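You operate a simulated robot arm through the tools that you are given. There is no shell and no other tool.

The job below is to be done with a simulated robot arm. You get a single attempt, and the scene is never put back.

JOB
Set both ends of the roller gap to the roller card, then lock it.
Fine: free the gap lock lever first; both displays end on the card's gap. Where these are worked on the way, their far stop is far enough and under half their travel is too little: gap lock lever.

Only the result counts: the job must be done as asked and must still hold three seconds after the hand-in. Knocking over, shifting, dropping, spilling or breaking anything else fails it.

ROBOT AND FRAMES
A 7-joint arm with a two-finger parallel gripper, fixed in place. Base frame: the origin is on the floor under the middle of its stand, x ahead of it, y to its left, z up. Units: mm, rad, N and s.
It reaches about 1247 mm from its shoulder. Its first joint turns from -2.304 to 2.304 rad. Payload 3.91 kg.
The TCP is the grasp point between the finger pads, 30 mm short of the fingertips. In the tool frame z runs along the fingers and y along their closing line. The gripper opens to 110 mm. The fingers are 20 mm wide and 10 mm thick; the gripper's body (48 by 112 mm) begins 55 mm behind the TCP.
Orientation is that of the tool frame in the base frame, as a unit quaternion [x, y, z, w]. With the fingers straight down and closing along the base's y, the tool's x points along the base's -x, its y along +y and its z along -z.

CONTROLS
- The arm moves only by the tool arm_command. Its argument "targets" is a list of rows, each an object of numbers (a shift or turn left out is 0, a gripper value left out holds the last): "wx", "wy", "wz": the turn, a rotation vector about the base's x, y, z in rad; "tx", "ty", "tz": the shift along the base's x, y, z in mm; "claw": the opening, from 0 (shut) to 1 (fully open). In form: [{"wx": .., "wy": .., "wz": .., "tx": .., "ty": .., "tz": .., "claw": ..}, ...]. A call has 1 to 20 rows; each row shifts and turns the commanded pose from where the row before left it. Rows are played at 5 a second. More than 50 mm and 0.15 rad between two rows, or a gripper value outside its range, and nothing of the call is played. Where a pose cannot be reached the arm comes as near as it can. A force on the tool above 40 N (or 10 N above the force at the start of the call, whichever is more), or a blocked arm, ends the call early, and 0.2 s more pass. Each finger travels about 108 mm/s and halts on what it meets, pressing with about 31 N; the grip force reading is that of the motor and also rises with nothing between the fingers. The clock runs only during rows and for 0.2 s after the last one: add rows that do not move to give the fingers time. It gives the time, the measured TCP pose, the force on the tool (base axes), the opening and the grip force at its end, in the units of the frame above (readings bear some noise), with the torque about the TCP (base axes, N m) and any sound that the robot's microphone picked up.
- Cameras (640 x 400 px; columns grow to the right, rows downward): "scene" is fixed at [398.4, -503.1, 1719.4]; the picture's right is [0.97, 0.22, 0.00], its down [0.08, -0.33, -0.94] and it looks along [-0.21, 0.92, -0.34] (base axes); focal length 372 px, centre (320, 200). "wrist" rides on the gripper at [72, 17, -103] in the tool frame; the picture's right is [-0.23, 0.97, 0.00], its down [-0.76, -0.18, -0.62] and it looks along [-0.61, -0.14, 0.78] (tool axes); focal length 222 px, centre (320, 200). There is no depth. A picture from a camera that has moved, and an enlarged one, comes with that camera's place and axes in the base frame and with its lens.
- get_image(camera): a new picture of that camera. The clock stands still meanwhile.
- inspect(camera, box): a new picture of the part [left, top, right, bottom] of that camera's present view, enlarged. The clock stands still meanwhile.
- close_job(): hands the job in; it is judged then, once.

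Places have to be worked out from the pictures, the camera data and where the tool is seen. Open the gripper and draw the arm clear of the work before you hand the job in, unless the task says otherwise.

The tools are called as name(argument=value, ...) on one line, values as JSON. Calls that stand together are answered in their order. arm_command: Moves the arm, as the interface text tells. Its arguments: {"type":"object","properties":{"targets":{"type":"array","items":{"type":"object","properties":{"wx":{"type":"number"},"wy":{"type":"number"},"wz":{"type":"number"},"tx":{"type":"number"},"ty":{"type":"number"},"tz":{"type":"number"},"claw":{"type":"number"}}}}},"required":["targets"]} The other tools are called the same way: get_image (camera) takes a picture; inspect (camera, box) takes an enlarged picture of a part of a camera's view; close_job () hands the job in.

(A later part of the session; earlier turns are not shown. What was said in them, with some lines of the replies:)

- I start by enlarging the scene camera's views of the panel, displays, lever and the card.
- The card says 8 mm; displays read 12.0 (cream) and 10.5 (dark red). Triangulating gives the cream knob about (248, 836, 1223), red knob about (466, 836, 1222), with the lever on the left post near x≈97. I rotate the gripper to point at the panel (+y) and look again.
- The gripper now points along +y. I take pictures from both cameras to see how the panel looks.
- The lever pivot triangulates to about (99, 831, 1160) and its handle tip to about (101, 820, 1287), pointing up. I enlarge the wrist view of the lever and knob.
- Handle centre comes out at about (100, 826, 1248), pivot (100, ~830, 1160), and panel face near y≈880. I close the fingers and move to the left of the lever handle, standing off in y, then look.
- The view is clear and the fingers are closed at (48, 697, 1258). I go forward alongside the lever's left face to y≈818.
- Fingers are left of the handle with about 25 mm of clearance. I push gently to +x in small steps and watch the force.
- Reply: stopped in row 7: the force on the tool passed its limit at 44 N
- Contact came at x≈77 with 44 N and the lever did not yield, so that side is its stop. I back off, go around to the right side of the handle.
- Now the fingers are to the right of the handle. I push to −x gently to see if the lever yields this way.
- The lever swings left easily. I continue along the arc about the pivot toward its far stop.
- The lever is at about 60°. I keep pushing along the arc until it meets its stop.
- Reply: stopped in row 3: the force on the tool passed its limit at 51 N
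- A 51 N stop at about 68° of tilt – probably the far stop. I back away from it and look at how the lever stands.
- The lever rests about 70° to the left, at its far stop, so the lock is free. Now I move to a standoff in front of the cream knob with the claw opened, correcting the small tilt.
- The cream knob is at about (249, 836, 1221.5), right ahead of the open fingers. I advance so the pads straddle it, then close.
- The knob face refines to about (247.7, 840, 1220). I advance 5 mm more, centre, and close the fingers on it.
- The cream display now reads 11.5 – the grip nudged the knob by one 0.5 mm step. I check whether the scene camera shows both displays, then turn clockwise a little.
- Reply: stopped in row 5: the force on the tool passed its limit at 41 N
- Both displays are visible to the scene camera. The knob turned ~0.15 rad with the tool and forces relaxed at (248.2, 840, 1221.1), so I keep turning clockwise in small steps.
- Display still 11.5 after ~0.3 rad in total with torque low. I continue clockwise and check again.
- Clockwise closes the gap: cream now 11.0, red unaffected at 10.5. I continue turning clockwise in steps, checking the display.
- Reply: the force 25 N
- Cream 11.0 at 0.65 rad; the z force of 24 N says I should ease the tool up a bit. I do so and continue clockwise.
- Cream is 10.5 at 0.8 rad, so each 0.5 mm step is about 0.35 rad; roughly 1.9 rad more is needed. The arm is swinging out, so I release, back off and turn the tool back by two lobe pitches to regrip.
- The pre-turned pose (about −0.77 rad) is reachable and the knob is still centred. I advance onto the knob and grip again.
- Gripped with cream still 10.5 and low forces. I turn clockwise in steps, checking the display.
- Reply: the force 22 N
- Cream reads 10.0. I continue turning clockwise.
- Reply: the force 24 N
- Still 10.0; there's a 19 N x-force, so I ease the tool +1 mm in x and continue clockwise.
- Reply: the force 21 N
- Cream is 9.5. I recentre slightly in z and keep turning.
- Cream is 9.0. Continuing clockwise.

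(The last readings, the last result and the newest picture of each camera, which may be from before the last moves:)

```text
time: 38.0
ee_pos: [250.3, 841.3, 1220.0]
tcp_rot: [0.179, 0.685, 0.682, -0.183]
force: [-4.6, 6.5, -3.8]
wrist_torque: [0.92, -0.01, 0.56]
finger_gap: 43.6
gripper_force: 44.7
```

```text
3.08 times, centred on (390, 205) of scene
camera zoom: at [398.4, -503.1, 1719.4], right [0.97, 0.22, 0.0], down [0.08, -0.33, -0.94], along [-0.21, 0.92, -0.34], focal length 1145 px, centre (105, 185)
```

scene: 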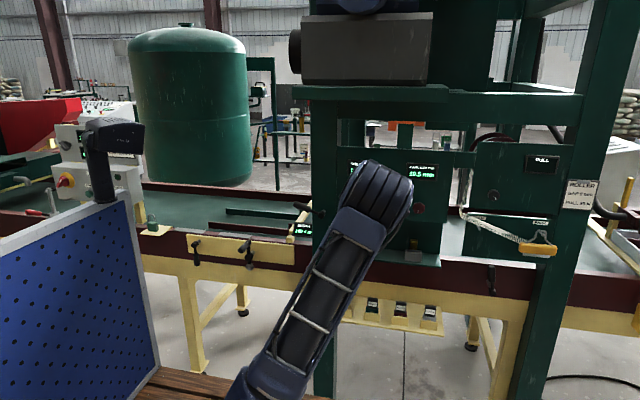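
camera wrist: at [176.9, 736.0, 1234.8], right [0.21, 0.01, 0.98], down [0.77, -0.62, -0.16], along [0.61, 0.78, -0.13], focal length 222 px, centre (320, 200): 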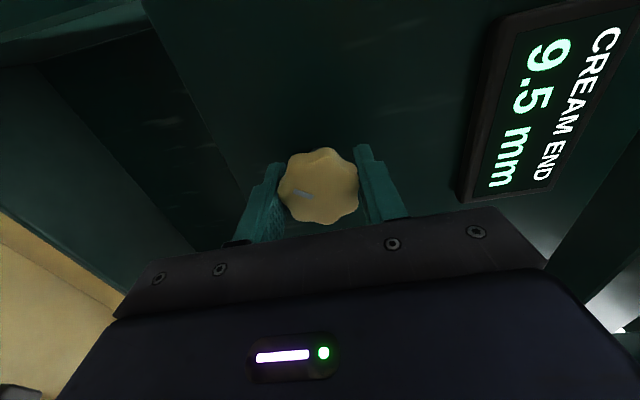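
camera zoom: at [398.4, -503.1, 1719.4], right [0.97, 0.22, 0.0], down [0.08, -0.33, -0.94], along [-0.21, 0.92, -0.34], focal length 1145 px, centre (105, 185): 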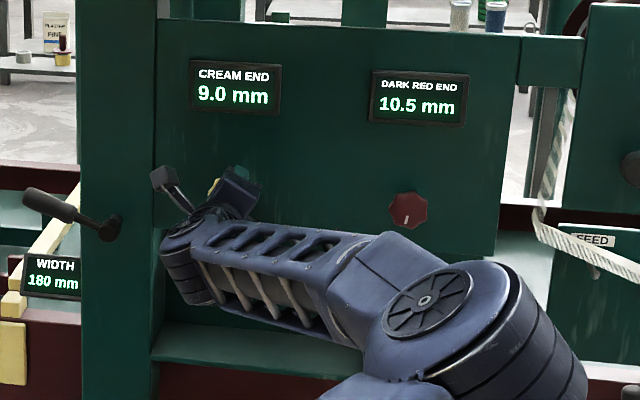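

Still 9.0 at about 0.52 rad. A bit more clockwise.

arm_command(targets=[{"wy": 0.05}, {"wy": 0.05}, {"wy": 0.05}, {"wy": 0.05}, {}])

inspect(camera="scene", box=[330, 140, 450, 270])

get_image(camera="scene")

```text
time: 39.2
ee_pos: [249.8, 841.2, 1220.4]
tcp_rot: [0.247, 0.662, 0.662, -0.25]
force: [-1.7, 4.9, -1.8]
wrist_torque: [0.56, 0.01, -0.41]
finger_gap: 43.3
gripper_force: 45.0
```

```text
3.08 times, centred on (390, 205) of scene
camera zoom: at [398.4, -503.1, 1719.4], right [0.97, 0.22, 0.0], down [0.08, -0.33, -0.94], along [-0.21, 0.92, -0.34], focal length 1145 px, centre (105, 185)
```

zoom: 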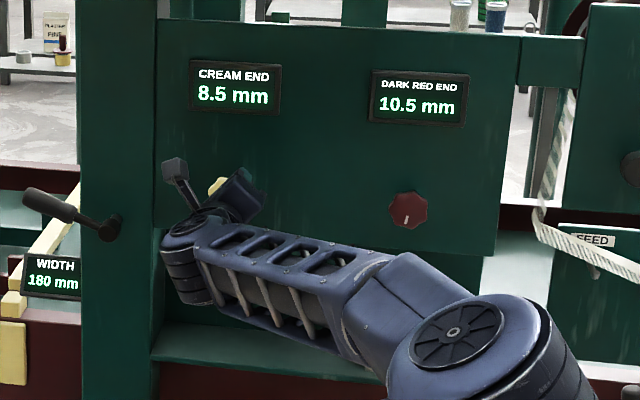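

```text
taken
```

scene: 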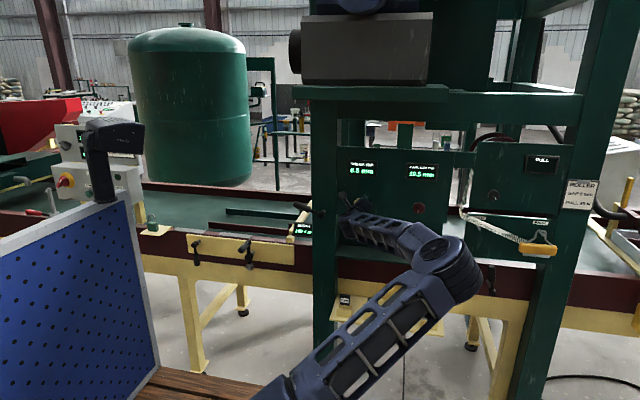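

Cream is 8.5. The arm has free space around it, so I continue for the last step.

arm_command(targets=[{"wy": 0.05}, {"wy": 0.05}, {"wy": 0.05}, {"wy": 0.05}, {}])

inspect(camera="scene", box=[330, 140, 450, 270])

```text
time: 40.4
ee_pos: [250.0, 840.7, 1220.2]
tcp_rot: [0.311, 0.635, 0.634, -0.315]
force: [2.5, 15.8, 8.6]
wrist_torque: [0.62, -0.01, 0.35]
finger_gap: 43.3
gripper_force: 45.4
```

```text
3.08 times, centred on (390, 205) of scene
camera zoom: at [398.4, -503.1, 1719.4], right [0.97, 0.22, 0.0], down [0.08, -0.33, -0.94], along [-0.21, 0.92, -0.34], focal length 1145 px, centre (105, 185)
```

zoom: 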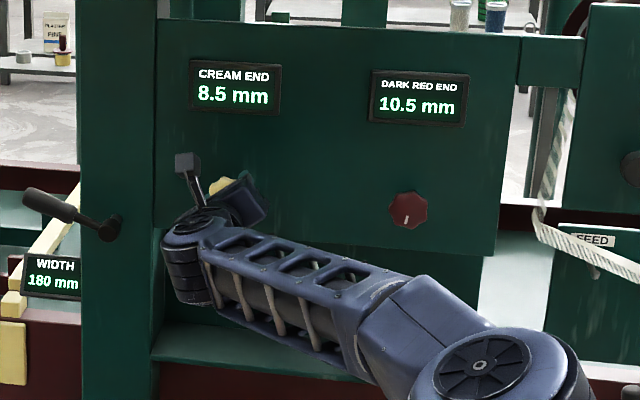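

Still 8.5 at about 0.92 rad. A little further.

arm_command(targets=[{"wy": 0.05}, {"wy": 0.05}, {"wy": 0.04}, {}])

inspect(camera="scene", box=[330, 140, 450, 270])

```text
time: 41.4
ee_pos: [250.2, 840.8, 1219.4]
tcp_rot: [0.355, 0.611, 0.61, -0.359]
force: [-1.2, 11.5, 10.1]
wrist_torque: [0.53, 0.02, -0.09]
finger_gap: 43.5
gripper_force: 45.0
```

```text
3.08 times, centred on (390, 205) of scene
camera zoom: at [398.4, -503.1, 1719.4], right [0.97, 0.22, 0.0], down [0.08, -0.33, -0.94], along [-0.21, 0.92, -0.34], focal length 1145 px, centre (105, 185)
```

zoom: 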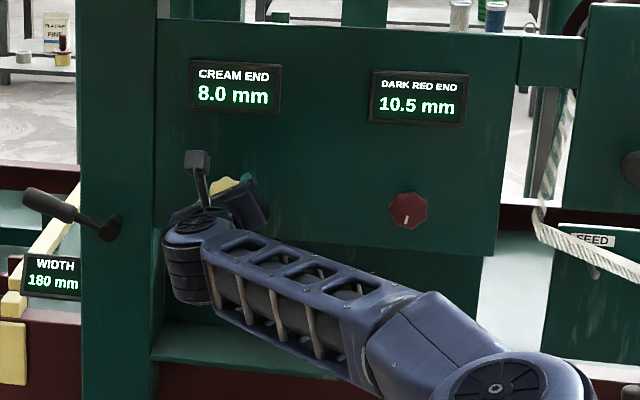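

Cream reads 8.0 at 1.06 rad, just past a step boundary. I turn ~0.11 rad more to sit mid-step, then release and check.

arm_command(targets=[{"wy": 0.05}, {"wy": 0.06}, {}])

inspect(camera="scene", box=[330, 140, 450, 270])

get_image(camera="wrist")

```text
time: 42.2
ee_pos: [250.8, 840.9, 1219.3]
tcp_rot: [0.387, 0.591, 0.59, -0.391]
force: [-1.7, 10.0, 8.3]
wrist_torque: [0.99, 0.02, -0.19]
finger_gap: 43.0
gripper_force: 45.2
```

```text
3.08 times, centred on (390, 205) of scene
camera zoom: at [398.4, -503.1, 1719.4], right [0.97, 0.22, 0.0], down [0.08, -0.33, -0.94], along [-0.21, 0.92, -0.34], focal length 1145 px, centre (105, 185)
```

zoom: 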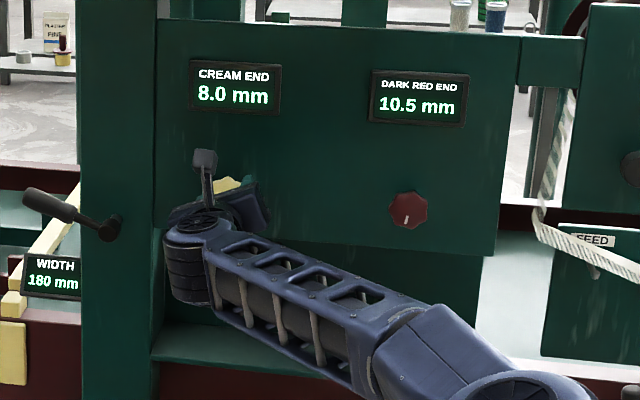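

```text
taken
camera wrist: at [236.7, 735.9, 1291.8], right [0.98, 0.0, 0.17], down [0.14, -0.62, -0.77], along [0.11, 0.78, -0.61], focal length 222 px, centre (320, 200)
```

wrist: 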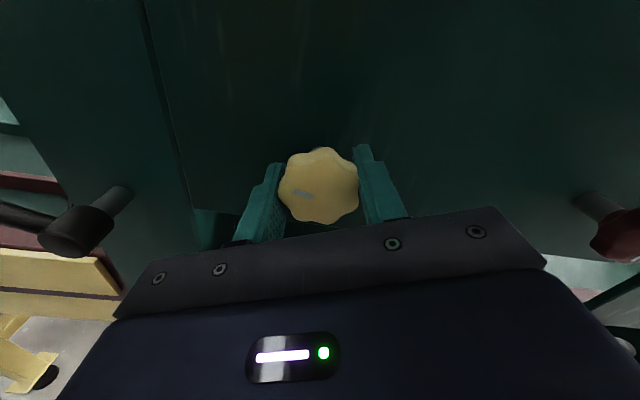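

Cream holds 8.0 near mid-step. I release, back straight off, and check the display again.

arm_command(targets=[{"claw": 0.75}, {}, {"ty": -20}, {"ty": -30}, {"ty": -40}, {}])

inspect(camera="scene", box=[330, 140, 450, 270])

get_image(camera="wrist")

```text
time: 43.6
ee_pos: [249.3, 749.7, 1219.9]
tcp_rot: [0.388, 0.59, 0.59, -0.392]
force: [0.8, -0.1, 0.3]
wrist_torque: [0.02, 0.01, -0.02]
finger_gap: 82.5
gripper_force: 0.1
```

```text
3.08 times, centred on (390, 205) of scene
camera zoom: at [398.4, -503.1, 1719.4], right [0.97, 0.22, 0.0], down [0.08, -0.33, -0.94], along [-0.21, 0.92, -0.34], focal length 1145 px, centre (105, 185)
```

zoom: 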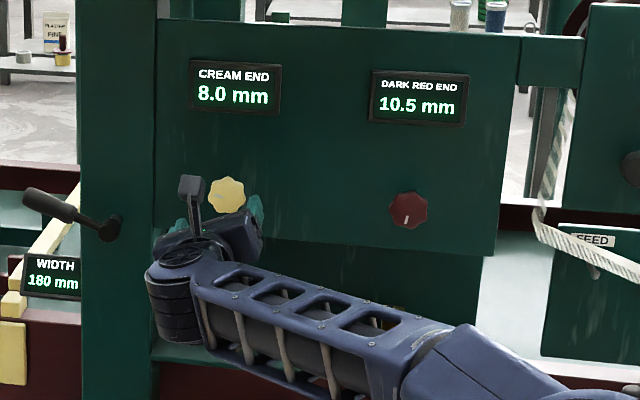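

```text
taken
camera wrist: at [235.8, 645.6, 1291.4], right [0.98, 0.0, 0.17], down [0.14, -0.62, -0.77], along [0.11, 0.78, -0.61], focal length 222 px, centre (320, 200)
```

wrist: 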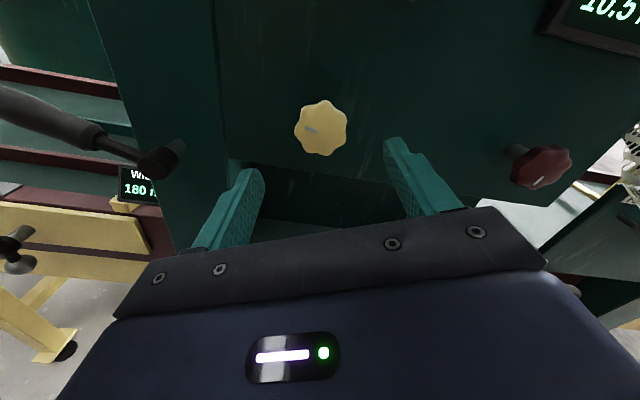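

Cream stays at 8.0. I zoom on both knobs' pointers to calibrate angle per step.

inspect(camera="scene", box=[345, 190, 375, 215])

inspect(camera="scene", box=[403, 195, 433, 220])

```text
16.00 times, centred on (360, 202) of scene
camera zoom: at [398.4, -503.1, 1719.4], right [0.97, 0.22, 0.0], down [0.08, -0.33, -0.94], along [-0.21, 0.92, -0.34], focal length 5953 px, centre (-320, 160)
```

zoom: 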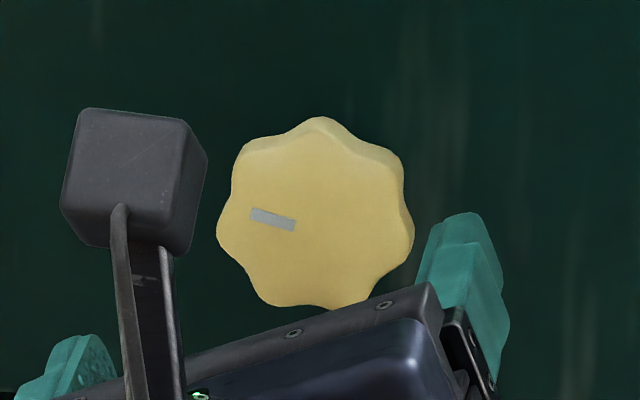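

```text
16.00 times, centred on (418, 208) of scene
camera zoom: at [398.4, -503.1, 1719.4], right [0.97, 0.22, 0.0], down [0.08, -0.33, -0.94], along [-0.21, 0.92, -0.34], focal length 5953 px, centre (-1248, 80)
```

zoom: 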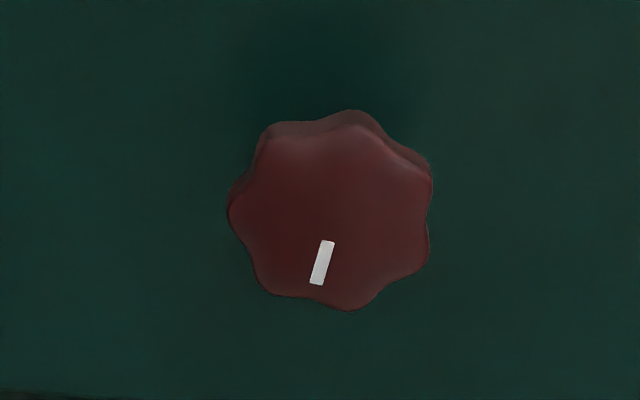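

The box on the lower tray is well away (about (468, 905, 990)). I now turn the tool back to about −0.85 rad while moving to a standoff in front of the red knob near (466, 750, 1220).

arm_command(targets=[{"wy": -0.135, "tx": 10}, {"wy": -0.135, "tx": 14}, {"wy": -0.135, "tx": 15}, {"wy": -0.135, "tx": 15}, {"wy": -0.135, "tx": 15}, {"wy": -0.135, "tx": 15}, {"wy": -0.135, "tx": 15}, {"wy": -0.135, "tx": 15}, {"wy": -0.135, "tx": 15}, {"wy": -0.135, "tx": 15}, {"wy": -0.135, "tx": 15}, {"wy": -0.135, "tx": 15}, {"wy": -0.135, "tx": 15}, {"wy": -0.135, "tx": 15}, {"wy": -0.135, "tx": 13}, {}, {}])

get_image(camera="wrist")

get_image(camera="scene")

```text
time: 47.2
ee_pos: [467.4, 751.0, 1220.1]
tcp_rot: [-0.294, 0.645, 0.642, 0.293]
force: [0.5, 0.9, -1.0]
wrist_torque: [0.0, 0.0, 0.01]
finger_gap: 82.5
gripper_force: 0.0
```

```text
taken
camera wrist: at [405.8, 647.1, 1175.6], right [-0.59, 0.0, 0.81], down [0.63, -0.62, 0.46], along [0.5, 0.78, 0.36], focal length 222 px, centre (320, 200)
```

wrist: 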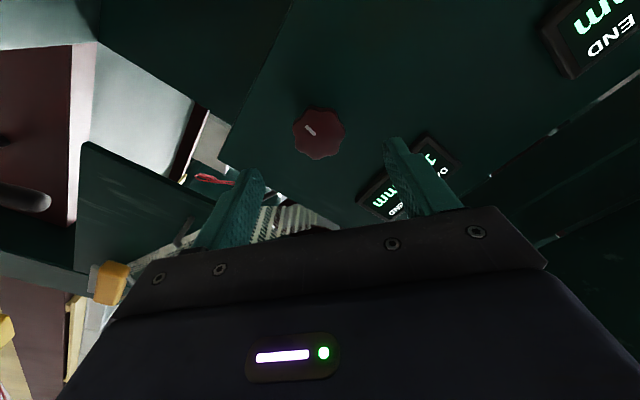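

```text
taken
```

scene: 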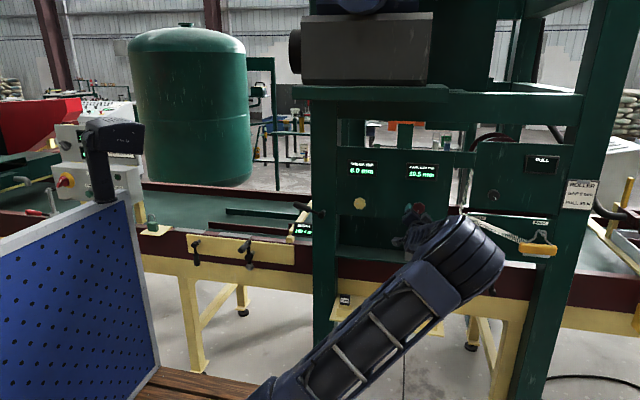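

The red knob face comes out at about (466.7, 840, 1219.5), which matches where the gripper is aimed. I advance to y≈840 and grip.

arm_command(targets=[{"ty": 30, "tx": -0.5}, {"ty": 30}, {"ty": 29}, {}, {"claw": 0.3}, {}, {}])

get_image(camera="wrist")

inspect(camera="scene", box=[330, 140, 450, 270])

```text
time: 48.8
ee_pos: [467.8, 838.0, 1217.6]
tcp_rot: [-0.295, 0.645, 0.641, 0.293]
force: [4.5, 3.8, -3.2]
wrist_torque: [-0.06, 0.02, 0.28]
finger_gap: 45.4
gripper_force: 44.5
```

```text
taken
camera wrist: at [406.8, 734.2, 1173.5], right [-0.59, 0.0, 0.81], down [0.63, -0.62, 0.46], along [0.5, 0.78, 0.36], focal length 222 px, centre (320, 200)
```

wrist: 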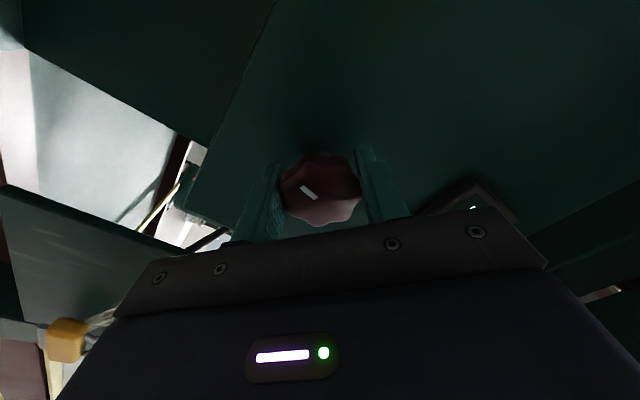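

```text
3.08 times, centred on (390, 205) of scene
camera zoom: at [398.4, -503.1, 1719.4], right [0.97, 0.22, 0.0], down [0.08, -0.33, -0.94], along [-0.21, 0.92, -0.34], focal length 1145 px, centre (105, 185)
```

zoom: 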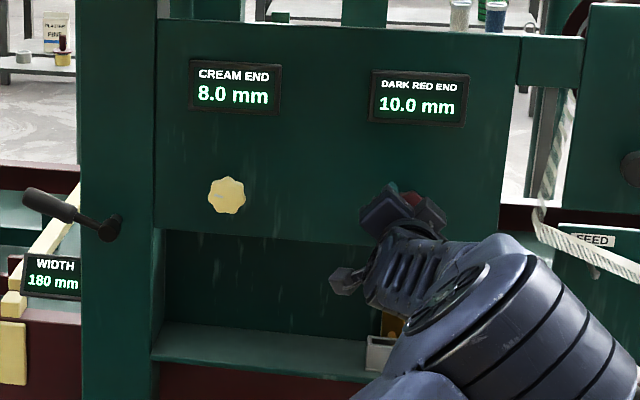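

Gripping nudged red to 10.0 (so clockwise also closes here). I turn clockwise in steps and check.

arm_command(targets=[{"wy": 0.06}, {"wy": 0.06}, {"wy": 0.06}, {"wy": 0.06}, {"wy": 0.06}, {}])

inspect(camera="scene", box=[330, 140, 450, 270])

```text
time: 50.2
ee_pos: [467.8, 838.3, 1218.4]
tcp_rot: [-0.195, 0.682, 0.678, 0.192]
force: [11.8, -12.8, -13.1]
wrist_torque: [-0.14, 0.04, 0.43]
finger_gap: 45.1
gripper_force: 45.3
```

```text
3.08 times, centred on (390, 205) of scene
camera zoom: at [398.4, -503.1, 1719.4], right [0.97, 0.22, 0.0], down [0.08, -0.33, -0.94], along [-0.21, 0.92, -0.34], focal length 1145 px, centre (105, 185)
```

zoom: 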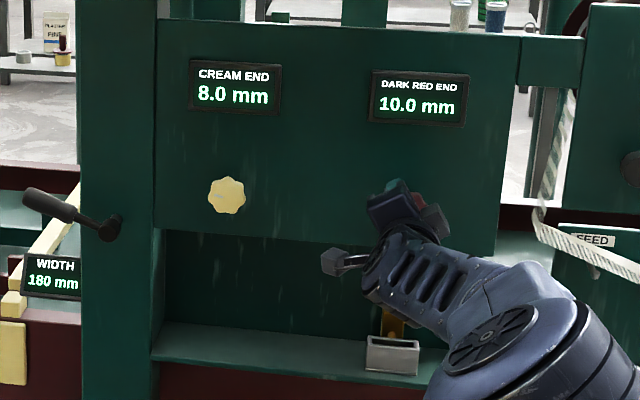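

Red still 10.0 at −0.55 rad. I continue, easing the tool slightly toward where the knob pushes it.

arm_command(targets=[{"tx": 0.5, "tz": -0.7, "ty": -0.5}, {"wy": 0.05}, {"wy": 0.05}, {"wy": 0.05}, {"wy": 0.05}, {}])

inspect(camera="scene", box=[330, 140, 450, 270])

get_image(camera="wrist")

```text
time: 51.6
ee_pos: [467.2, 838.5, 1219.2]
tcp_rot: [-0.126, 0.696, 0.695, 0.124]
force: [3.9, -3.0, -13.7]
wrist_torque: [0.02, 0.04, 0.59]
finger_gap: 45.6
gripper_force: 44.9
```

```text
3.08 times, centred on (390, 205) of scene
camera zoom: at [398.4, -503.1, 1719.4], right [0.97, 0.22, 0.0], down [0.08, -0.33, -0.94], along [-0.21, 0.92, -0.34], focal length 1145 px, centre (105, 185)
```

zoom: 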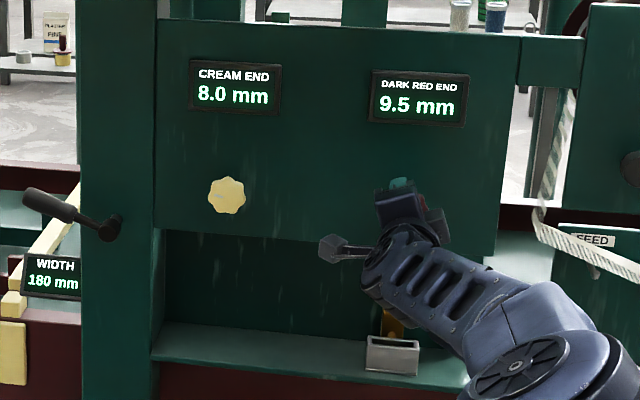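

```text
taken
camera wrist: at [392.6, 734.2, 1208.9], right [-0.13, 0.0, 0.99], down [0.78, -0.62, 0.1], along [0.62, 0.78, 0.08], focal length 222 px, centre (320, 200)
```

wrist: 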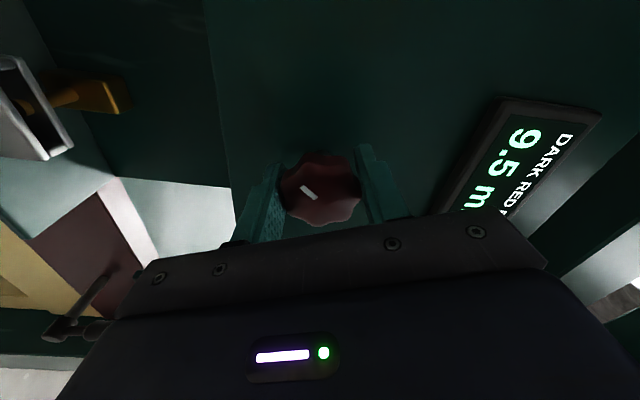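

Red is 9.5 at −0.36 rad. I continue clockwise.

arm_command(targets=[{"tz": -0.7}, {"wy": 0.05}, {"wy": 0.05}, {"wy": 0.05}, {"wy": 0.05}, {"wy": 0.05}, {}])

inspect(camera="scene", box=[330, 140, 450, 270])

get_image(camera="scene")

```text
time: 53.2
ee_pos: [466.8, 837.5, 1220.6]
tcp_rot: [-0.04, 0.706, 0.706, 0.037]
force: [4.5, 15.1, 11.3]
wrist_torque: [0.29, -0.04, 0.64]
finger_gap: 45.2
gripper_force: 44.8
```

```text
3.08 times, centred on (390, 205) of scene
camera zoom: at [398.4, -503.1, 1719.4], right [0.97, 0.22, 0.0], down [0.08, -0.33, -0.94], along [-0.21, 0.92, -0.34], focal length 1145 px, centre (105, 185)
```

zoom: 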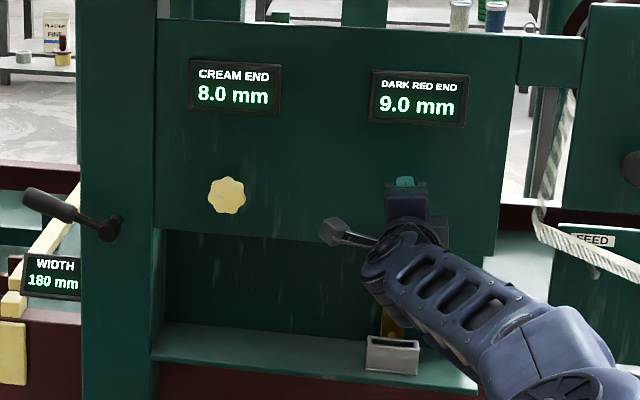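

```text
taken
```

scene: 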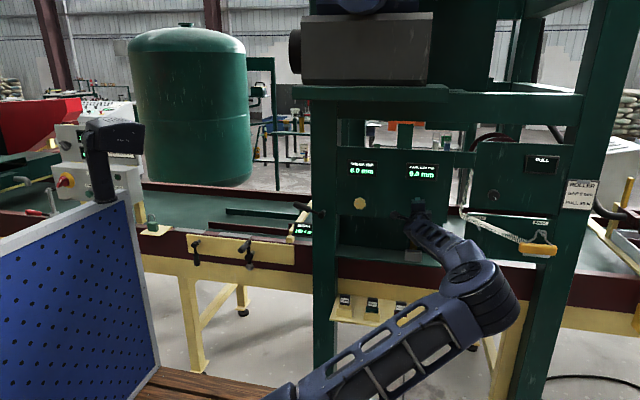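

Red is 9.0. The elbow is well in front of the machine. I continue clockwise.

arm_command(targets=[{"tz": 0.5}, {"wy": 0.05}, {"wy": 0.05}, {"wy": 0.05}, {"wy": 0.05}, {"wy": 0.05}, {}])

inspect(camera="scene", box=[330, 140, 450, 270])

```text
time: 54.5
ee_pos: [467.7, 837.7, 1219.6]
tcp_rot: [0.033, 0.706, 0.707, -0.034]
force: [0.2, 7.3, 1.2]
wrist_torque: [0.68, 0.0, -0.09]
finger_gap: 45.1
gripper_force: 45.6
stopped in row 6: the force on the tool passed its limit at 42 N (the readings are from after the stop); the commanded pose is now the measured one
```

```text
3.08 times, centred on (390, 205) of scene
camera zoom: at [398.4, -503.1, 1719.4], right [0.97, 0.22, 0.0], down [0.08, -0.33, -0.94], along [-0.21, 0.92, -0.34], focal length 1145 px, centre (105, 185)
```

zoom: 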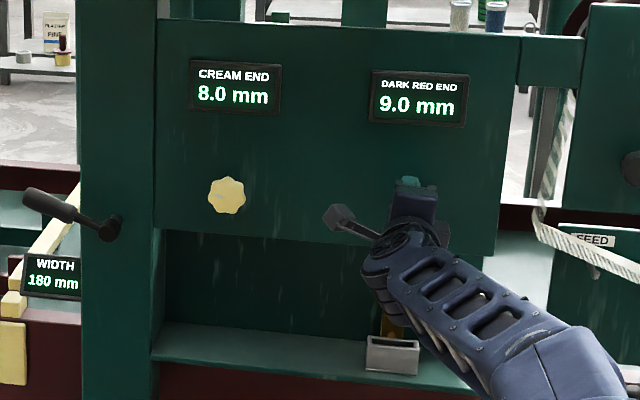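

The call stopped on a 42 N off-centre force but it has relaxed now; red still 9.0 at 0.1 rad. I continue from this naturally centred pose.

arm_command(targets=[{"wy": 0.05}, {"wy": 0.05}, {"wy": 0.05}, {"wy": 0.05}, {}])

inspect(camera="scene", box=[330, 140, 450, 270])

```text
time: 55.7
ee_pos: [465.8, 838.1, 1220.0]
tcp_rot: [0.103, 0.699, 0.699, -0.106]
force: [-0.5, 4.8, 8.3]
wrist_torque: [0.64, -0.03, -0.15]
finger_gap: 45.4
gripper_force: 44.9
```

```text
3.08 times, centred on (390, 205) of scene
camera zoom: at [398.4, -503.1, 1719.4], right [0.97, 0.22, 0.0], down [0.08, -0.33, -0.94], along [-0.21, 0.92, -0.34], focal length 1145 px, centre (105, 185)
```

zoom: 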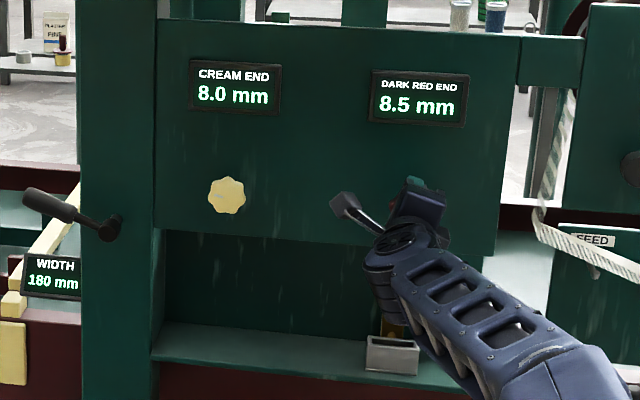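

Red is 8.5 at 0.30 rad. I check the whole scene for arm clearance and continue.

arm_command(targets=[{"wy": 0.05}, {"wy": 0.05}, {"wy": 0.05}, {"wy": 0.05}, {}])

get_image(camera="scene")

inspect(camera="scene", box=[330, 140, 450, 270])

```text
time: 56.7
ee_pos: [467.3, 839.0, 1221.5]
tcp_rot: [0.17, 0.685, 0.687, -0.171]
force: [0.9, 7.2, 1.0]
wrist_torque: [-0.08, -0.03, -0.05]
finger_gap: 45.0
gripper_force: 45.3
stopped in row 5: the force on the tool passed its limit at 43 N (the readings are from after the stop); the commanded pose is now the measured one
```

```text
taken
```

scene: 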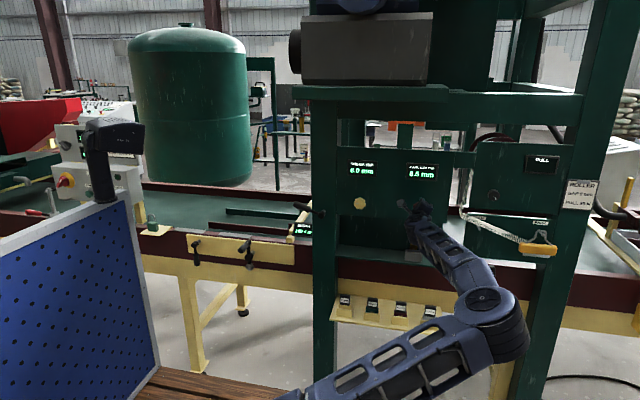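

```text
3.08 times, centred on (390, 205) of scene
camera zoom: at [398.4, -503.1, 1719.4], right [0.97, 0.22, 0.0], down [0.08, -0.33, -0.94], along [-0.21, 0.92, -0.34], focal length 1145 px, centre (105, 185)
```

zoom: 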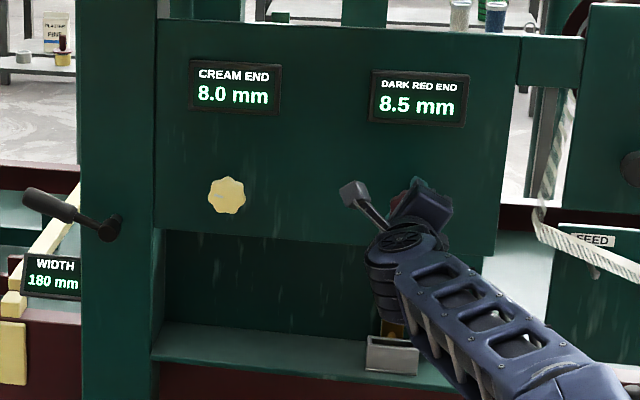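

Red still 8.5 at 0.49 rad; about 0.2 rad more should bring it to mid-8.0. I continue in small steps.

arm_command(targets=[{"wy": 0.04}, {"wy": 0.04}, {"wy": 0.04}, {}])

inspect(camera="scene", box=[330, 140, 450, 270])

```text
time: 57.7
ee_pos: [467.9, 838.1, 1222.6]
tcp_rot: [0.21, 0.674, 0.675, -0.213]
force: [-6.0, -14.4, 1.6]
wrist_torque: [-0.38, 0.03, 0.85]
finger_gap: 45.4
gripper_force: 44.8
```

```text
3.08 times, centred on (390, 205) of scene
camera zoom: at [398.4, -503.1, 1719.4], right [0.97, 0.22, 0.0], down [0.08, -0.33, -0.94], along [-0.21, 0.92, -0.34], focal length 1145 px, centre (105, 185)
```

zoom: 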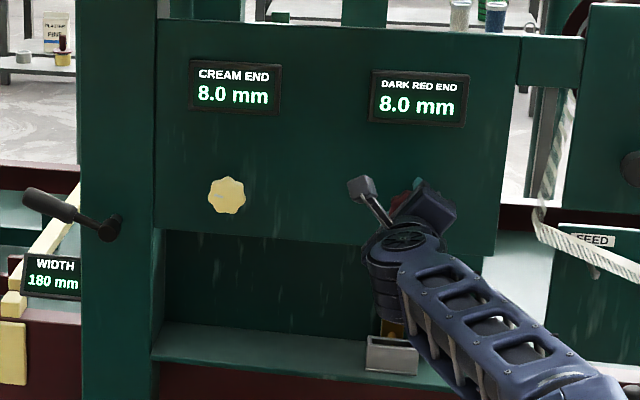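

Red reads 8.0 at 0.61 rad. I turn 0.11 rad more to sit mid-step, then release.

arm_command(targets=[{"wy": 0.04}, {"wy": 0.04}, {"wy": 0.03}, {}])

inspect(camera="scene", box=[330, 140, 450, 270])

```text
time: 58.7
ee_pos: [467.0, 837.9, 1222.2]
tcp_rot: [0.248, 0.66, 0.664, -0.249]
force: [-2.7, -7.5, 3.7]
wrist_torque: [-0.24, -0.01, -0.09]
finger_gap: 45.4
gripper_force: 44.8
```

```text
3.08 times, centred on (390, 205) of scene
camera zoom: at [398.4, -503.1, 1719.4], right [0.97, 0.22, 0.0], down [0.08, -0.33, -0.94], along [-0.21, 0.92, -0.34], focal length 1145 px, centre (105, 185)
```

zoom: 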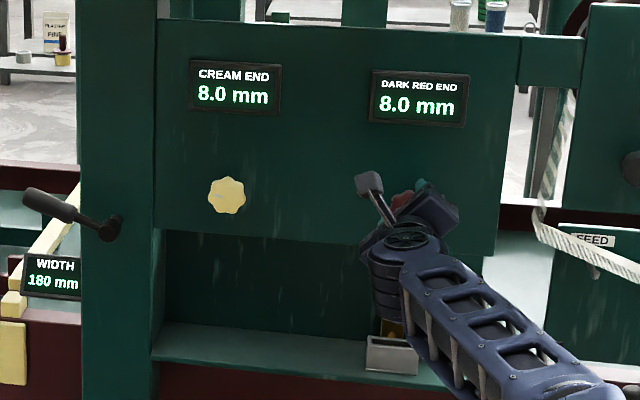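

Both displays read 8.0. I release the red knob and back straight off.

arm_command(targets=[{"claw": 0.75}, {}, {"ty": -20}, {"ty": -30}, {"ty": -40}, {}])

inspect(camera="scene", box=[330, 140, 450, 270])

inspect(camera="scene", box=[403, 195, 433, 220])

inspect(camera="scene", box=[345, 190, 375, 215])

get_image(camera="scene")

```text
time: 60.1
ee_pos: [470.1, 746.8, 1220.3]
tcp_rot: [0.247, 0.661, 0.663, -0.25]
force: [-0.2, 0.4, -0.8]
wrist_torque: [-0.03, 0.01, -0.02]
finger_gap: 82.4
gripper_force: 0.1
```

```text
3.08 times, centred on (390, 205) of scene
camera zoom: at [398.4, -503.1, 1719.4], right [0.97, 0.22, 0.0], down [0.08, -0.33, -0.94], along [-0.21, 0.92, -0.34], focal length 1145 px, centre (105, 185)
```

zoom: 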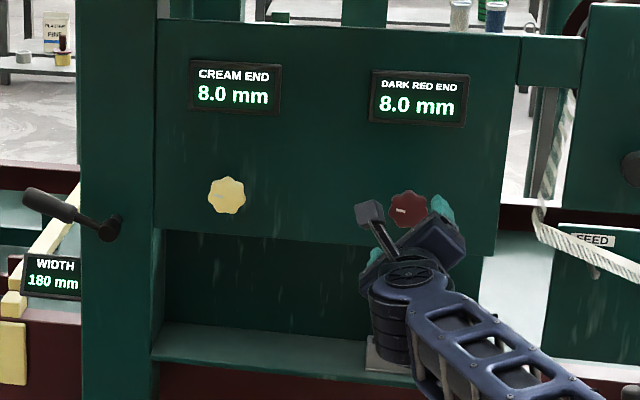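

```text
16.00 times, centred on (418, 208) of scene
camera zoom: at [398.4, -503.1, 1719.4], right [0.97, 0.22, 0.0], down [0.08, -0.33, -0.94], along [-0.21, 0.92, -0.34], focal length 5953 px, centre (-1248, 80)
```

zoom: 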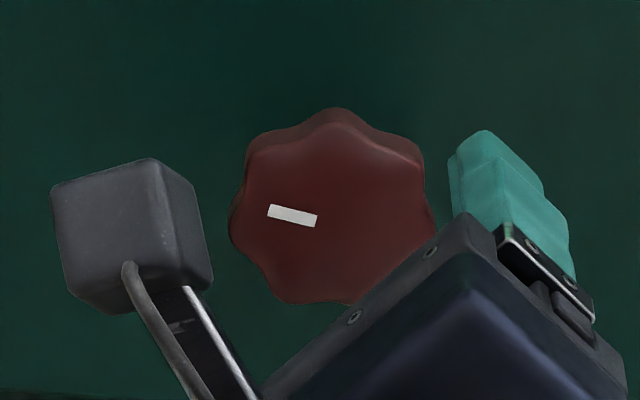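

```text
16.00 times, centred on (360, 202) of scene
camera zoom: at [398.4, -503.1, 1719.4], right [0.97, 0.22, 0.0], down [0.08, -0.33, -0.94], along [-0.21, 0.92, -0.34], focal length 5953 px, centre (-320, 160)
```

zoom: 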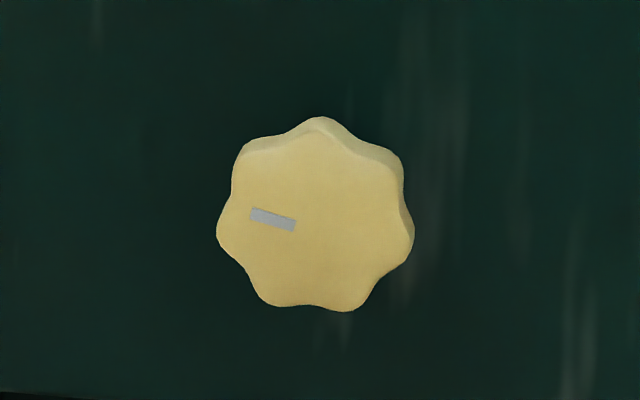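

```text
taken
```

scene: 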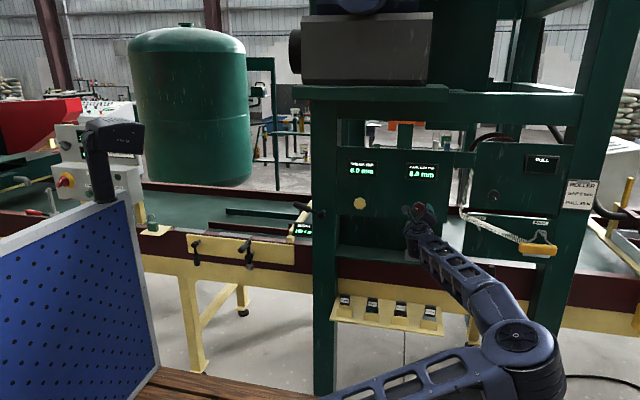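

Both displays hold 8.0 after release. Next, the lock: I back off, turn the tool level again and travel left in front of the machine with the claw closing, in two stages.

arm_command(targets=[{"ty": -25, "claw": 0}, {"ty": -25, "wy": -0.07}, {"wy": -0.08, "tx": -20}, {"wy": -0.08, "tx": -25}, {"wy": -0.08, "tx": -25}, {"wy": -0.08, "tx": -25}, {"wy": -0.08, "tx": -25}, {"wy": -0.08, "tx": -25}, {"wy": -0.08, "tx": -25}, {"wy": -0.09, "tx": -25}, {"tx": -20}, {}])

get_image(camera="scene")

```text
time: 62.7
ee_pos: [251.1, 698.5, 1222.1]
tcp_rot: [-0.002, 0.707, 0.707, -0.001]
force: [0.0, 0.4, -1.0]
wrist_torque: [-0.01, -0.01, 0.0]
finger_gap: 0.0
gripper_force: 31.2
```

```text
taken
```

scene: 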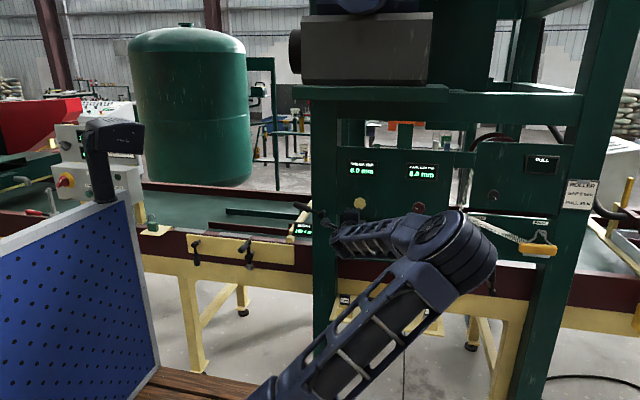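

The tool is level again at (251, 699, 1222) and the fingers are closed. I go on left to x≈−8 and down to z≈1143, still standing off in y.

arm_command(targets=[{"tx": -32}, {"tx": -33}, {"tx": -33, "tz": -5}, {"tx": -33, "tz": -10}, {"tx": -33, "tz": -12}, {"tx": -33, "tz": -14}, {"tx": -33, "tz": -14}, {"tx": -29, "tz": -14}, {"tz": -10}, {}])

get_image(camera="wrist")

get_image(camera="scene")

```text
time: 64.9
ee_pos: [-9.2, 698.6, 1141.8]
tcp_rot: [-0.002, 0.706, 0.708, -0.001]
force: [-0.6, 0.8, 0.7]
wrist_torque: [-0.01, 0.01, 0.0]
finger_gap: 0.0
gripper_force: 31.4
```

```text
taken
camera wrist: at [-82.4, 594.3, 1158.3], right [0.22, 0.0, 0.97], down [0.76, -0.62, -0.18], along [0.6, 0.78, -0.14], focal length 222 px, centre (320, 200)
```

wrist: 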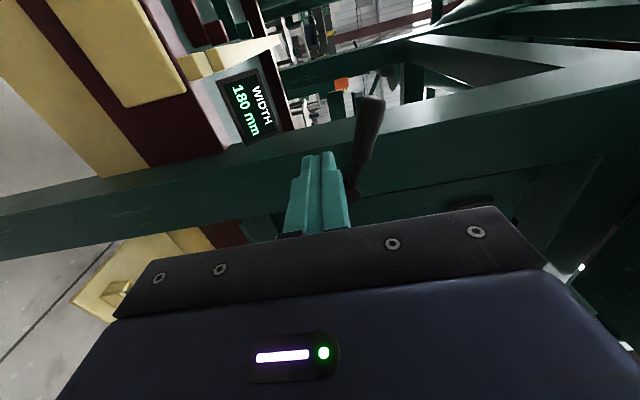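

```text
taken
```

scene: 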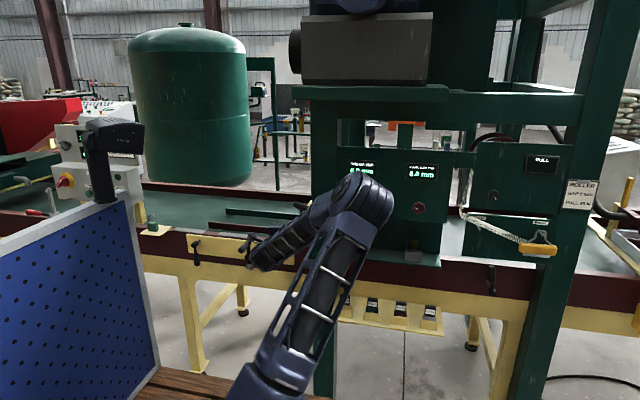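

The lever still rests at about 70°, tip near (−15, 826, 1197), above the fingers. I move forward under it to y≈817.

arm_command(targets=[{"ty": 30}, {"ty": 30}, {"ty": 30}, {"ty": 29}, {}])

get_image(camera="wrist")

```text
time: 66.1
ee_pos: [-7.3, 817.1, 1141.2]
tcp_rot: [-0.002, 0.707, 0.708, 0.0]
force: [-1.0, -0.6, -0.9]
wrist_torque: [-0.03, -0.01, 0.01]
finger_gap: 0.0
gripper_force: 31.3
```

```text
taken
camera wrist: at [-78.7, 712.2, 1156.7], right [0.22, 0.0, 0.97], down [0.76, -0.62, -0.18], along [0.6, 0.78, -0.14], focal length 222 px, centre (320, 200)
```

wrist: 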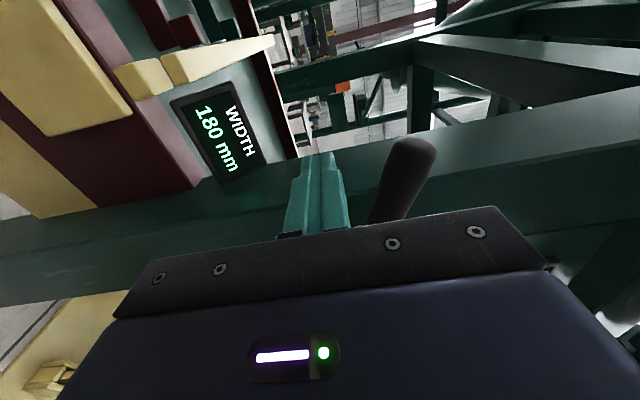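

Fingers are just below the handle. I lift along the arc, swinging the lever back up.

arm_command(targets=[{"tx": 3, "tz": 9}, {"tx": 3, "tz": 9}, {"tx": 3, "tz": 9}, {"tx": 3.2, "tz": 10}, {"tx": 3.2, "tz": 10}, {"tx": 3.2, "tz": 10}, {"tx": 3.5, "tz": 10}, {}])

get_image(camera="wrist")

```text
time: 67.9
ee_pos: [14.8, 816.4, 1209.8]
tcp_rot: [-0.002, 0.706, 0.708, 0.0]
force: [-0.2, 0.4, 0.3]
wrist_torque: [0.02, -0.01, 0.01]
finger_gap: 0.0
gripper_force: 30.8
```

```text
taken
camera wrist: at [-57.7, 713.1, 1226.2], right [0.22, 0.0, 0.97], down [0.76, -0.62, -0.18], along [0.6, 0.78, -0.14], focal length 222 px, centre (320, 200)
```

wrist: 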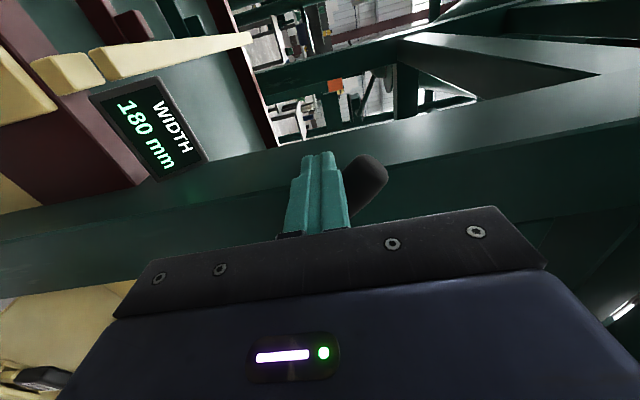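

The lever is swinging back up (about 45° now). I continue along the arc to the upright stop.

arm_command(targets=[{"tx": 7, "tz": 8}, {"tx": 7, "tz": 8}, {"tx": 7.5, "tz": 8}, {"tx": 7.5, "tz": 7}, {"tx": 7, "tz": 4}, {"tx": 7, "tz": 3}, {"tx": 7, "tz": 3}, {"tx": 6, "tz": 2}, {"tx": 5, "tz": 1}, {"tx": 5}, {"tx": 4}, {}])

get_image(camera="wrist")

```text
time: 70.4
ee_pos: [77.4, 816.6, 1254.4]
tcp_rot: [-0.006, 0.706, 0.708, -0.003]
force: [-9.6, 4.7, -1.0]
wrist_torque: [-0.02, 0.03, 0.24]
finger_gap: 0.1
gripper_force: 31.0
stopped in row 12: the force on the tool passed its limit at 42 N (the readings are from after the stop); the commanded pose is now the measured one
```

```text
taken
camera wrist: at [5.6, 711.2, 1269.9], right [0.22, 0.0, 0.97], down [0.77, -0.61, -0.18], along [0.6, 0.79, -0.14], focal length 222 px, centre (320, 200)
```

wrist: 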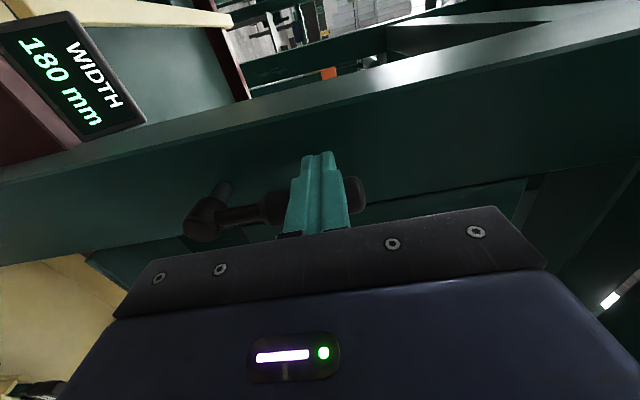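

The lever met its upright stop at the same place as at the start (x≈77.4). I back away to the left, then withdraw along −y and open the gripper.

arm_command(targets=[{"tx": -10}, {"tx": -12}, {"ty": -30}, {"ty": -35}, {"ty": -40}, {"ty": -40, "claw": 0.5}, {"ty": -40}, {"ty": -30}, {}])

get_image(camera="scene")

get_image(camera="wrist")

inspect(camera="scene", box=[310, 140, 450, 270])

```text
time: 72.4
ee_pos: [59.7, 604.9, 1253.7]
tcp_rot: [-0.005, 0.706, 0.708, -0.004]
force: [0.8, -0.1, 0.0]
wrist_torque: [-0.02, -0.03, 0.01]
finger_gap: 54.8
gripper_force: 0.1
```

```text
taken
```

scene: 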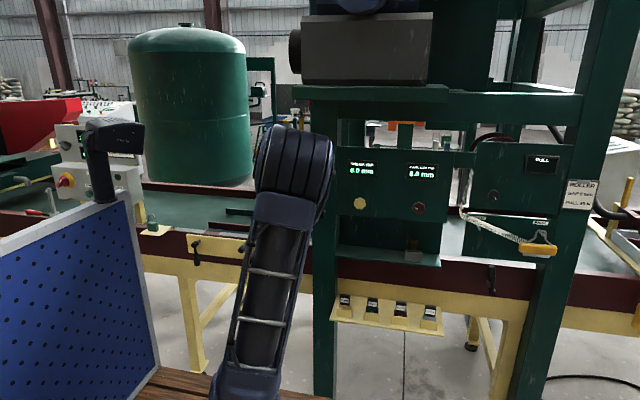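

```text
taken
camera wrist: at [-13.1, 499.2, 1269.2], right [0.22, 0.0, 0.97], down [0.77, -0.61, -0.18], along [0.6, 0.79, -0.14], focal length 222 px, centre (320, 200)
```

wrist: 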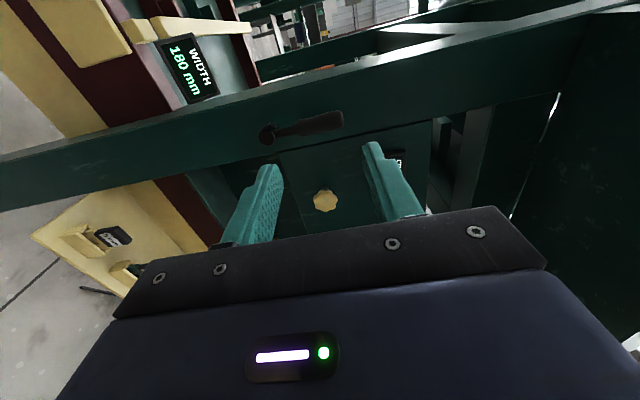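

```text
3.08 times, centred on (380, 205) of scene
camera zoom: at [398.4, -503.1, 1719.4], right [0.97, 0.22, 0.0], down [0.08, -0.33, -0.94], along [-0.21, 0.92, -0.34], focal length 1145 px, centre (135, 185)
```

zoom: 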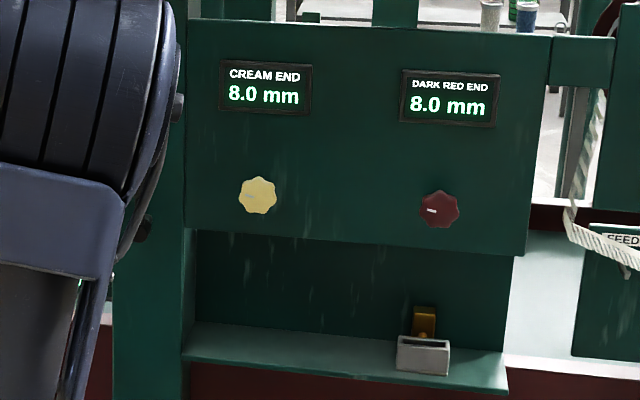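

Both displays read 8.0 and the lever is upright. I draw the arm up and away toward its start pose and take a last look at the lever and the surroundings.

arm_command(targets=[{"ty": -20, "tz": 20}, {"ty": -25, "tz": 30}, {"ty": -25, "tz": 30, "tx": 10}, {"tz": 30, "tx": 15}, {"tz": 30, "tx": 15}, {"tz": 30, "tx": 15, "claw": 1}, {}, {}, {}, {}, {}])

get_image(camera="scene")

inspect(camera="scene", box=[300, 140, 450, 270])

get_image(camera="wrist")

```text
time: 74.8
ee_pos: [109.6, 533.0, 1424.6]
tcp_rot: [-0.004, 0.706, 0.708, -0.005]
force: [0.4, 0.0, 0.2]
wrist_torque: [0.01, 0.0, 0.0]
finger_gap: 109.9
gripper_force: 0.0
```

```text
taken
```

scene: 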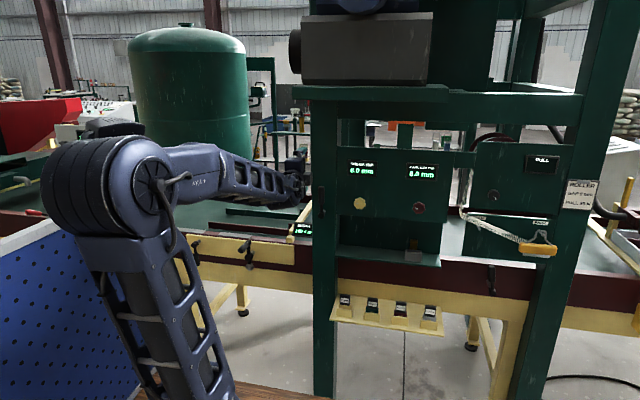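

```text
3.08 times, centred on (375, 205) of scene
camera zoom: at [398.4, -503.1, 1719.4], right [0.97, 0.22, 0.0], down [0.08, -0.33, -0.94], along [-0.21, 0.92, -0.34], focal length 1145 px, centre (151, 185)
```

zoom: 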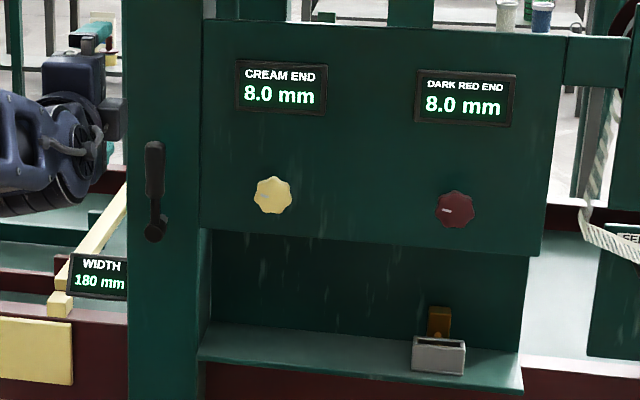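

```text
taken
camera wrist: at [38.5, 427.9, 1439.7], right [0.22, 0.0, 0.97], down [0.77, -0.61, -0.18], along [0.6, 0.79, -0.14], focal length 222 px, centre (320, 200)
```

wrist: 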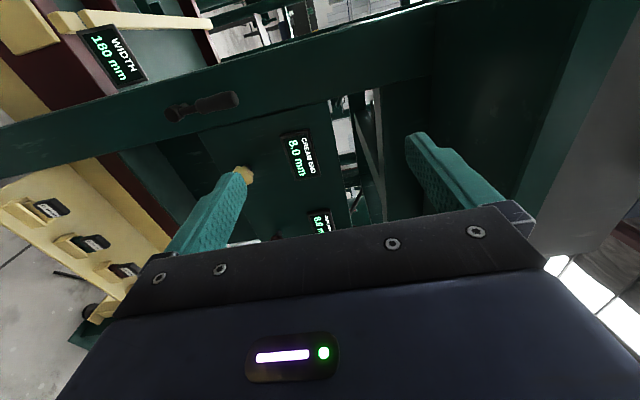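

Both displays are 8.0 and the lever is upright. The elbow now appears near the blue board at the left, so I check that nothing there has been touched.

inspect(camera="scene", box=[0, 100, 240, 400])

```text
1.33 times, centred on (120, 250) of scene
camera zoom: at [398.4, -503.1, 1719.4], right [0.97, 0.22, 0.0], down [0.08, -0.33, -0.94], along [-0.21, 0.92, -0.34], focal length 496 px, centre (587, 133)
```

zoom: 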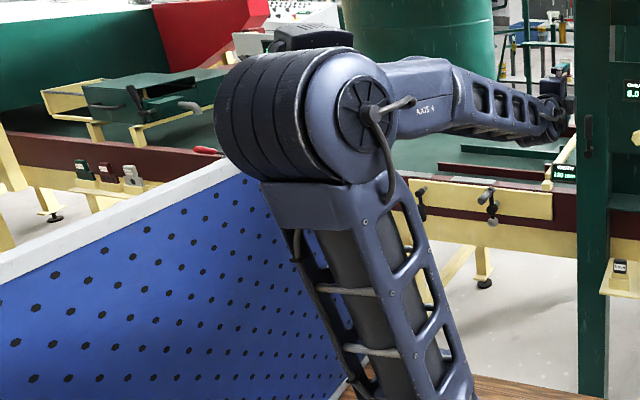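

The board's edge is where it was at the start and nothing else has moved; the gripper is open and clear, both displays hold 8.0 and the lock lever stands upright. I hand the job in.

close_job()

```text
The job is handed in.
```

The roller gap is set to the card's 8 mm at both ends and locked again, and the job is handed in. I have not seen a judgement of the result.

- **Lock lever:** I swung it left about 70° to its far stop before touching the knobs. Afterwards I pushed it back upright until it met the same stop as at the start.
- **Cream end:** it went from 12.0 to 8.0 mm.
- **Dark red end:** it went from 10.5 to 8.0 mm.

Both displays still read 8.0 mm about four seconds after locking. The displays move in 0.5 mm steps. I tried to leave each knob near the middle of its step, but I could not confirm that exactly.

The gripper is open and clear of the machine, and I saw nothing else moved or knocked over.
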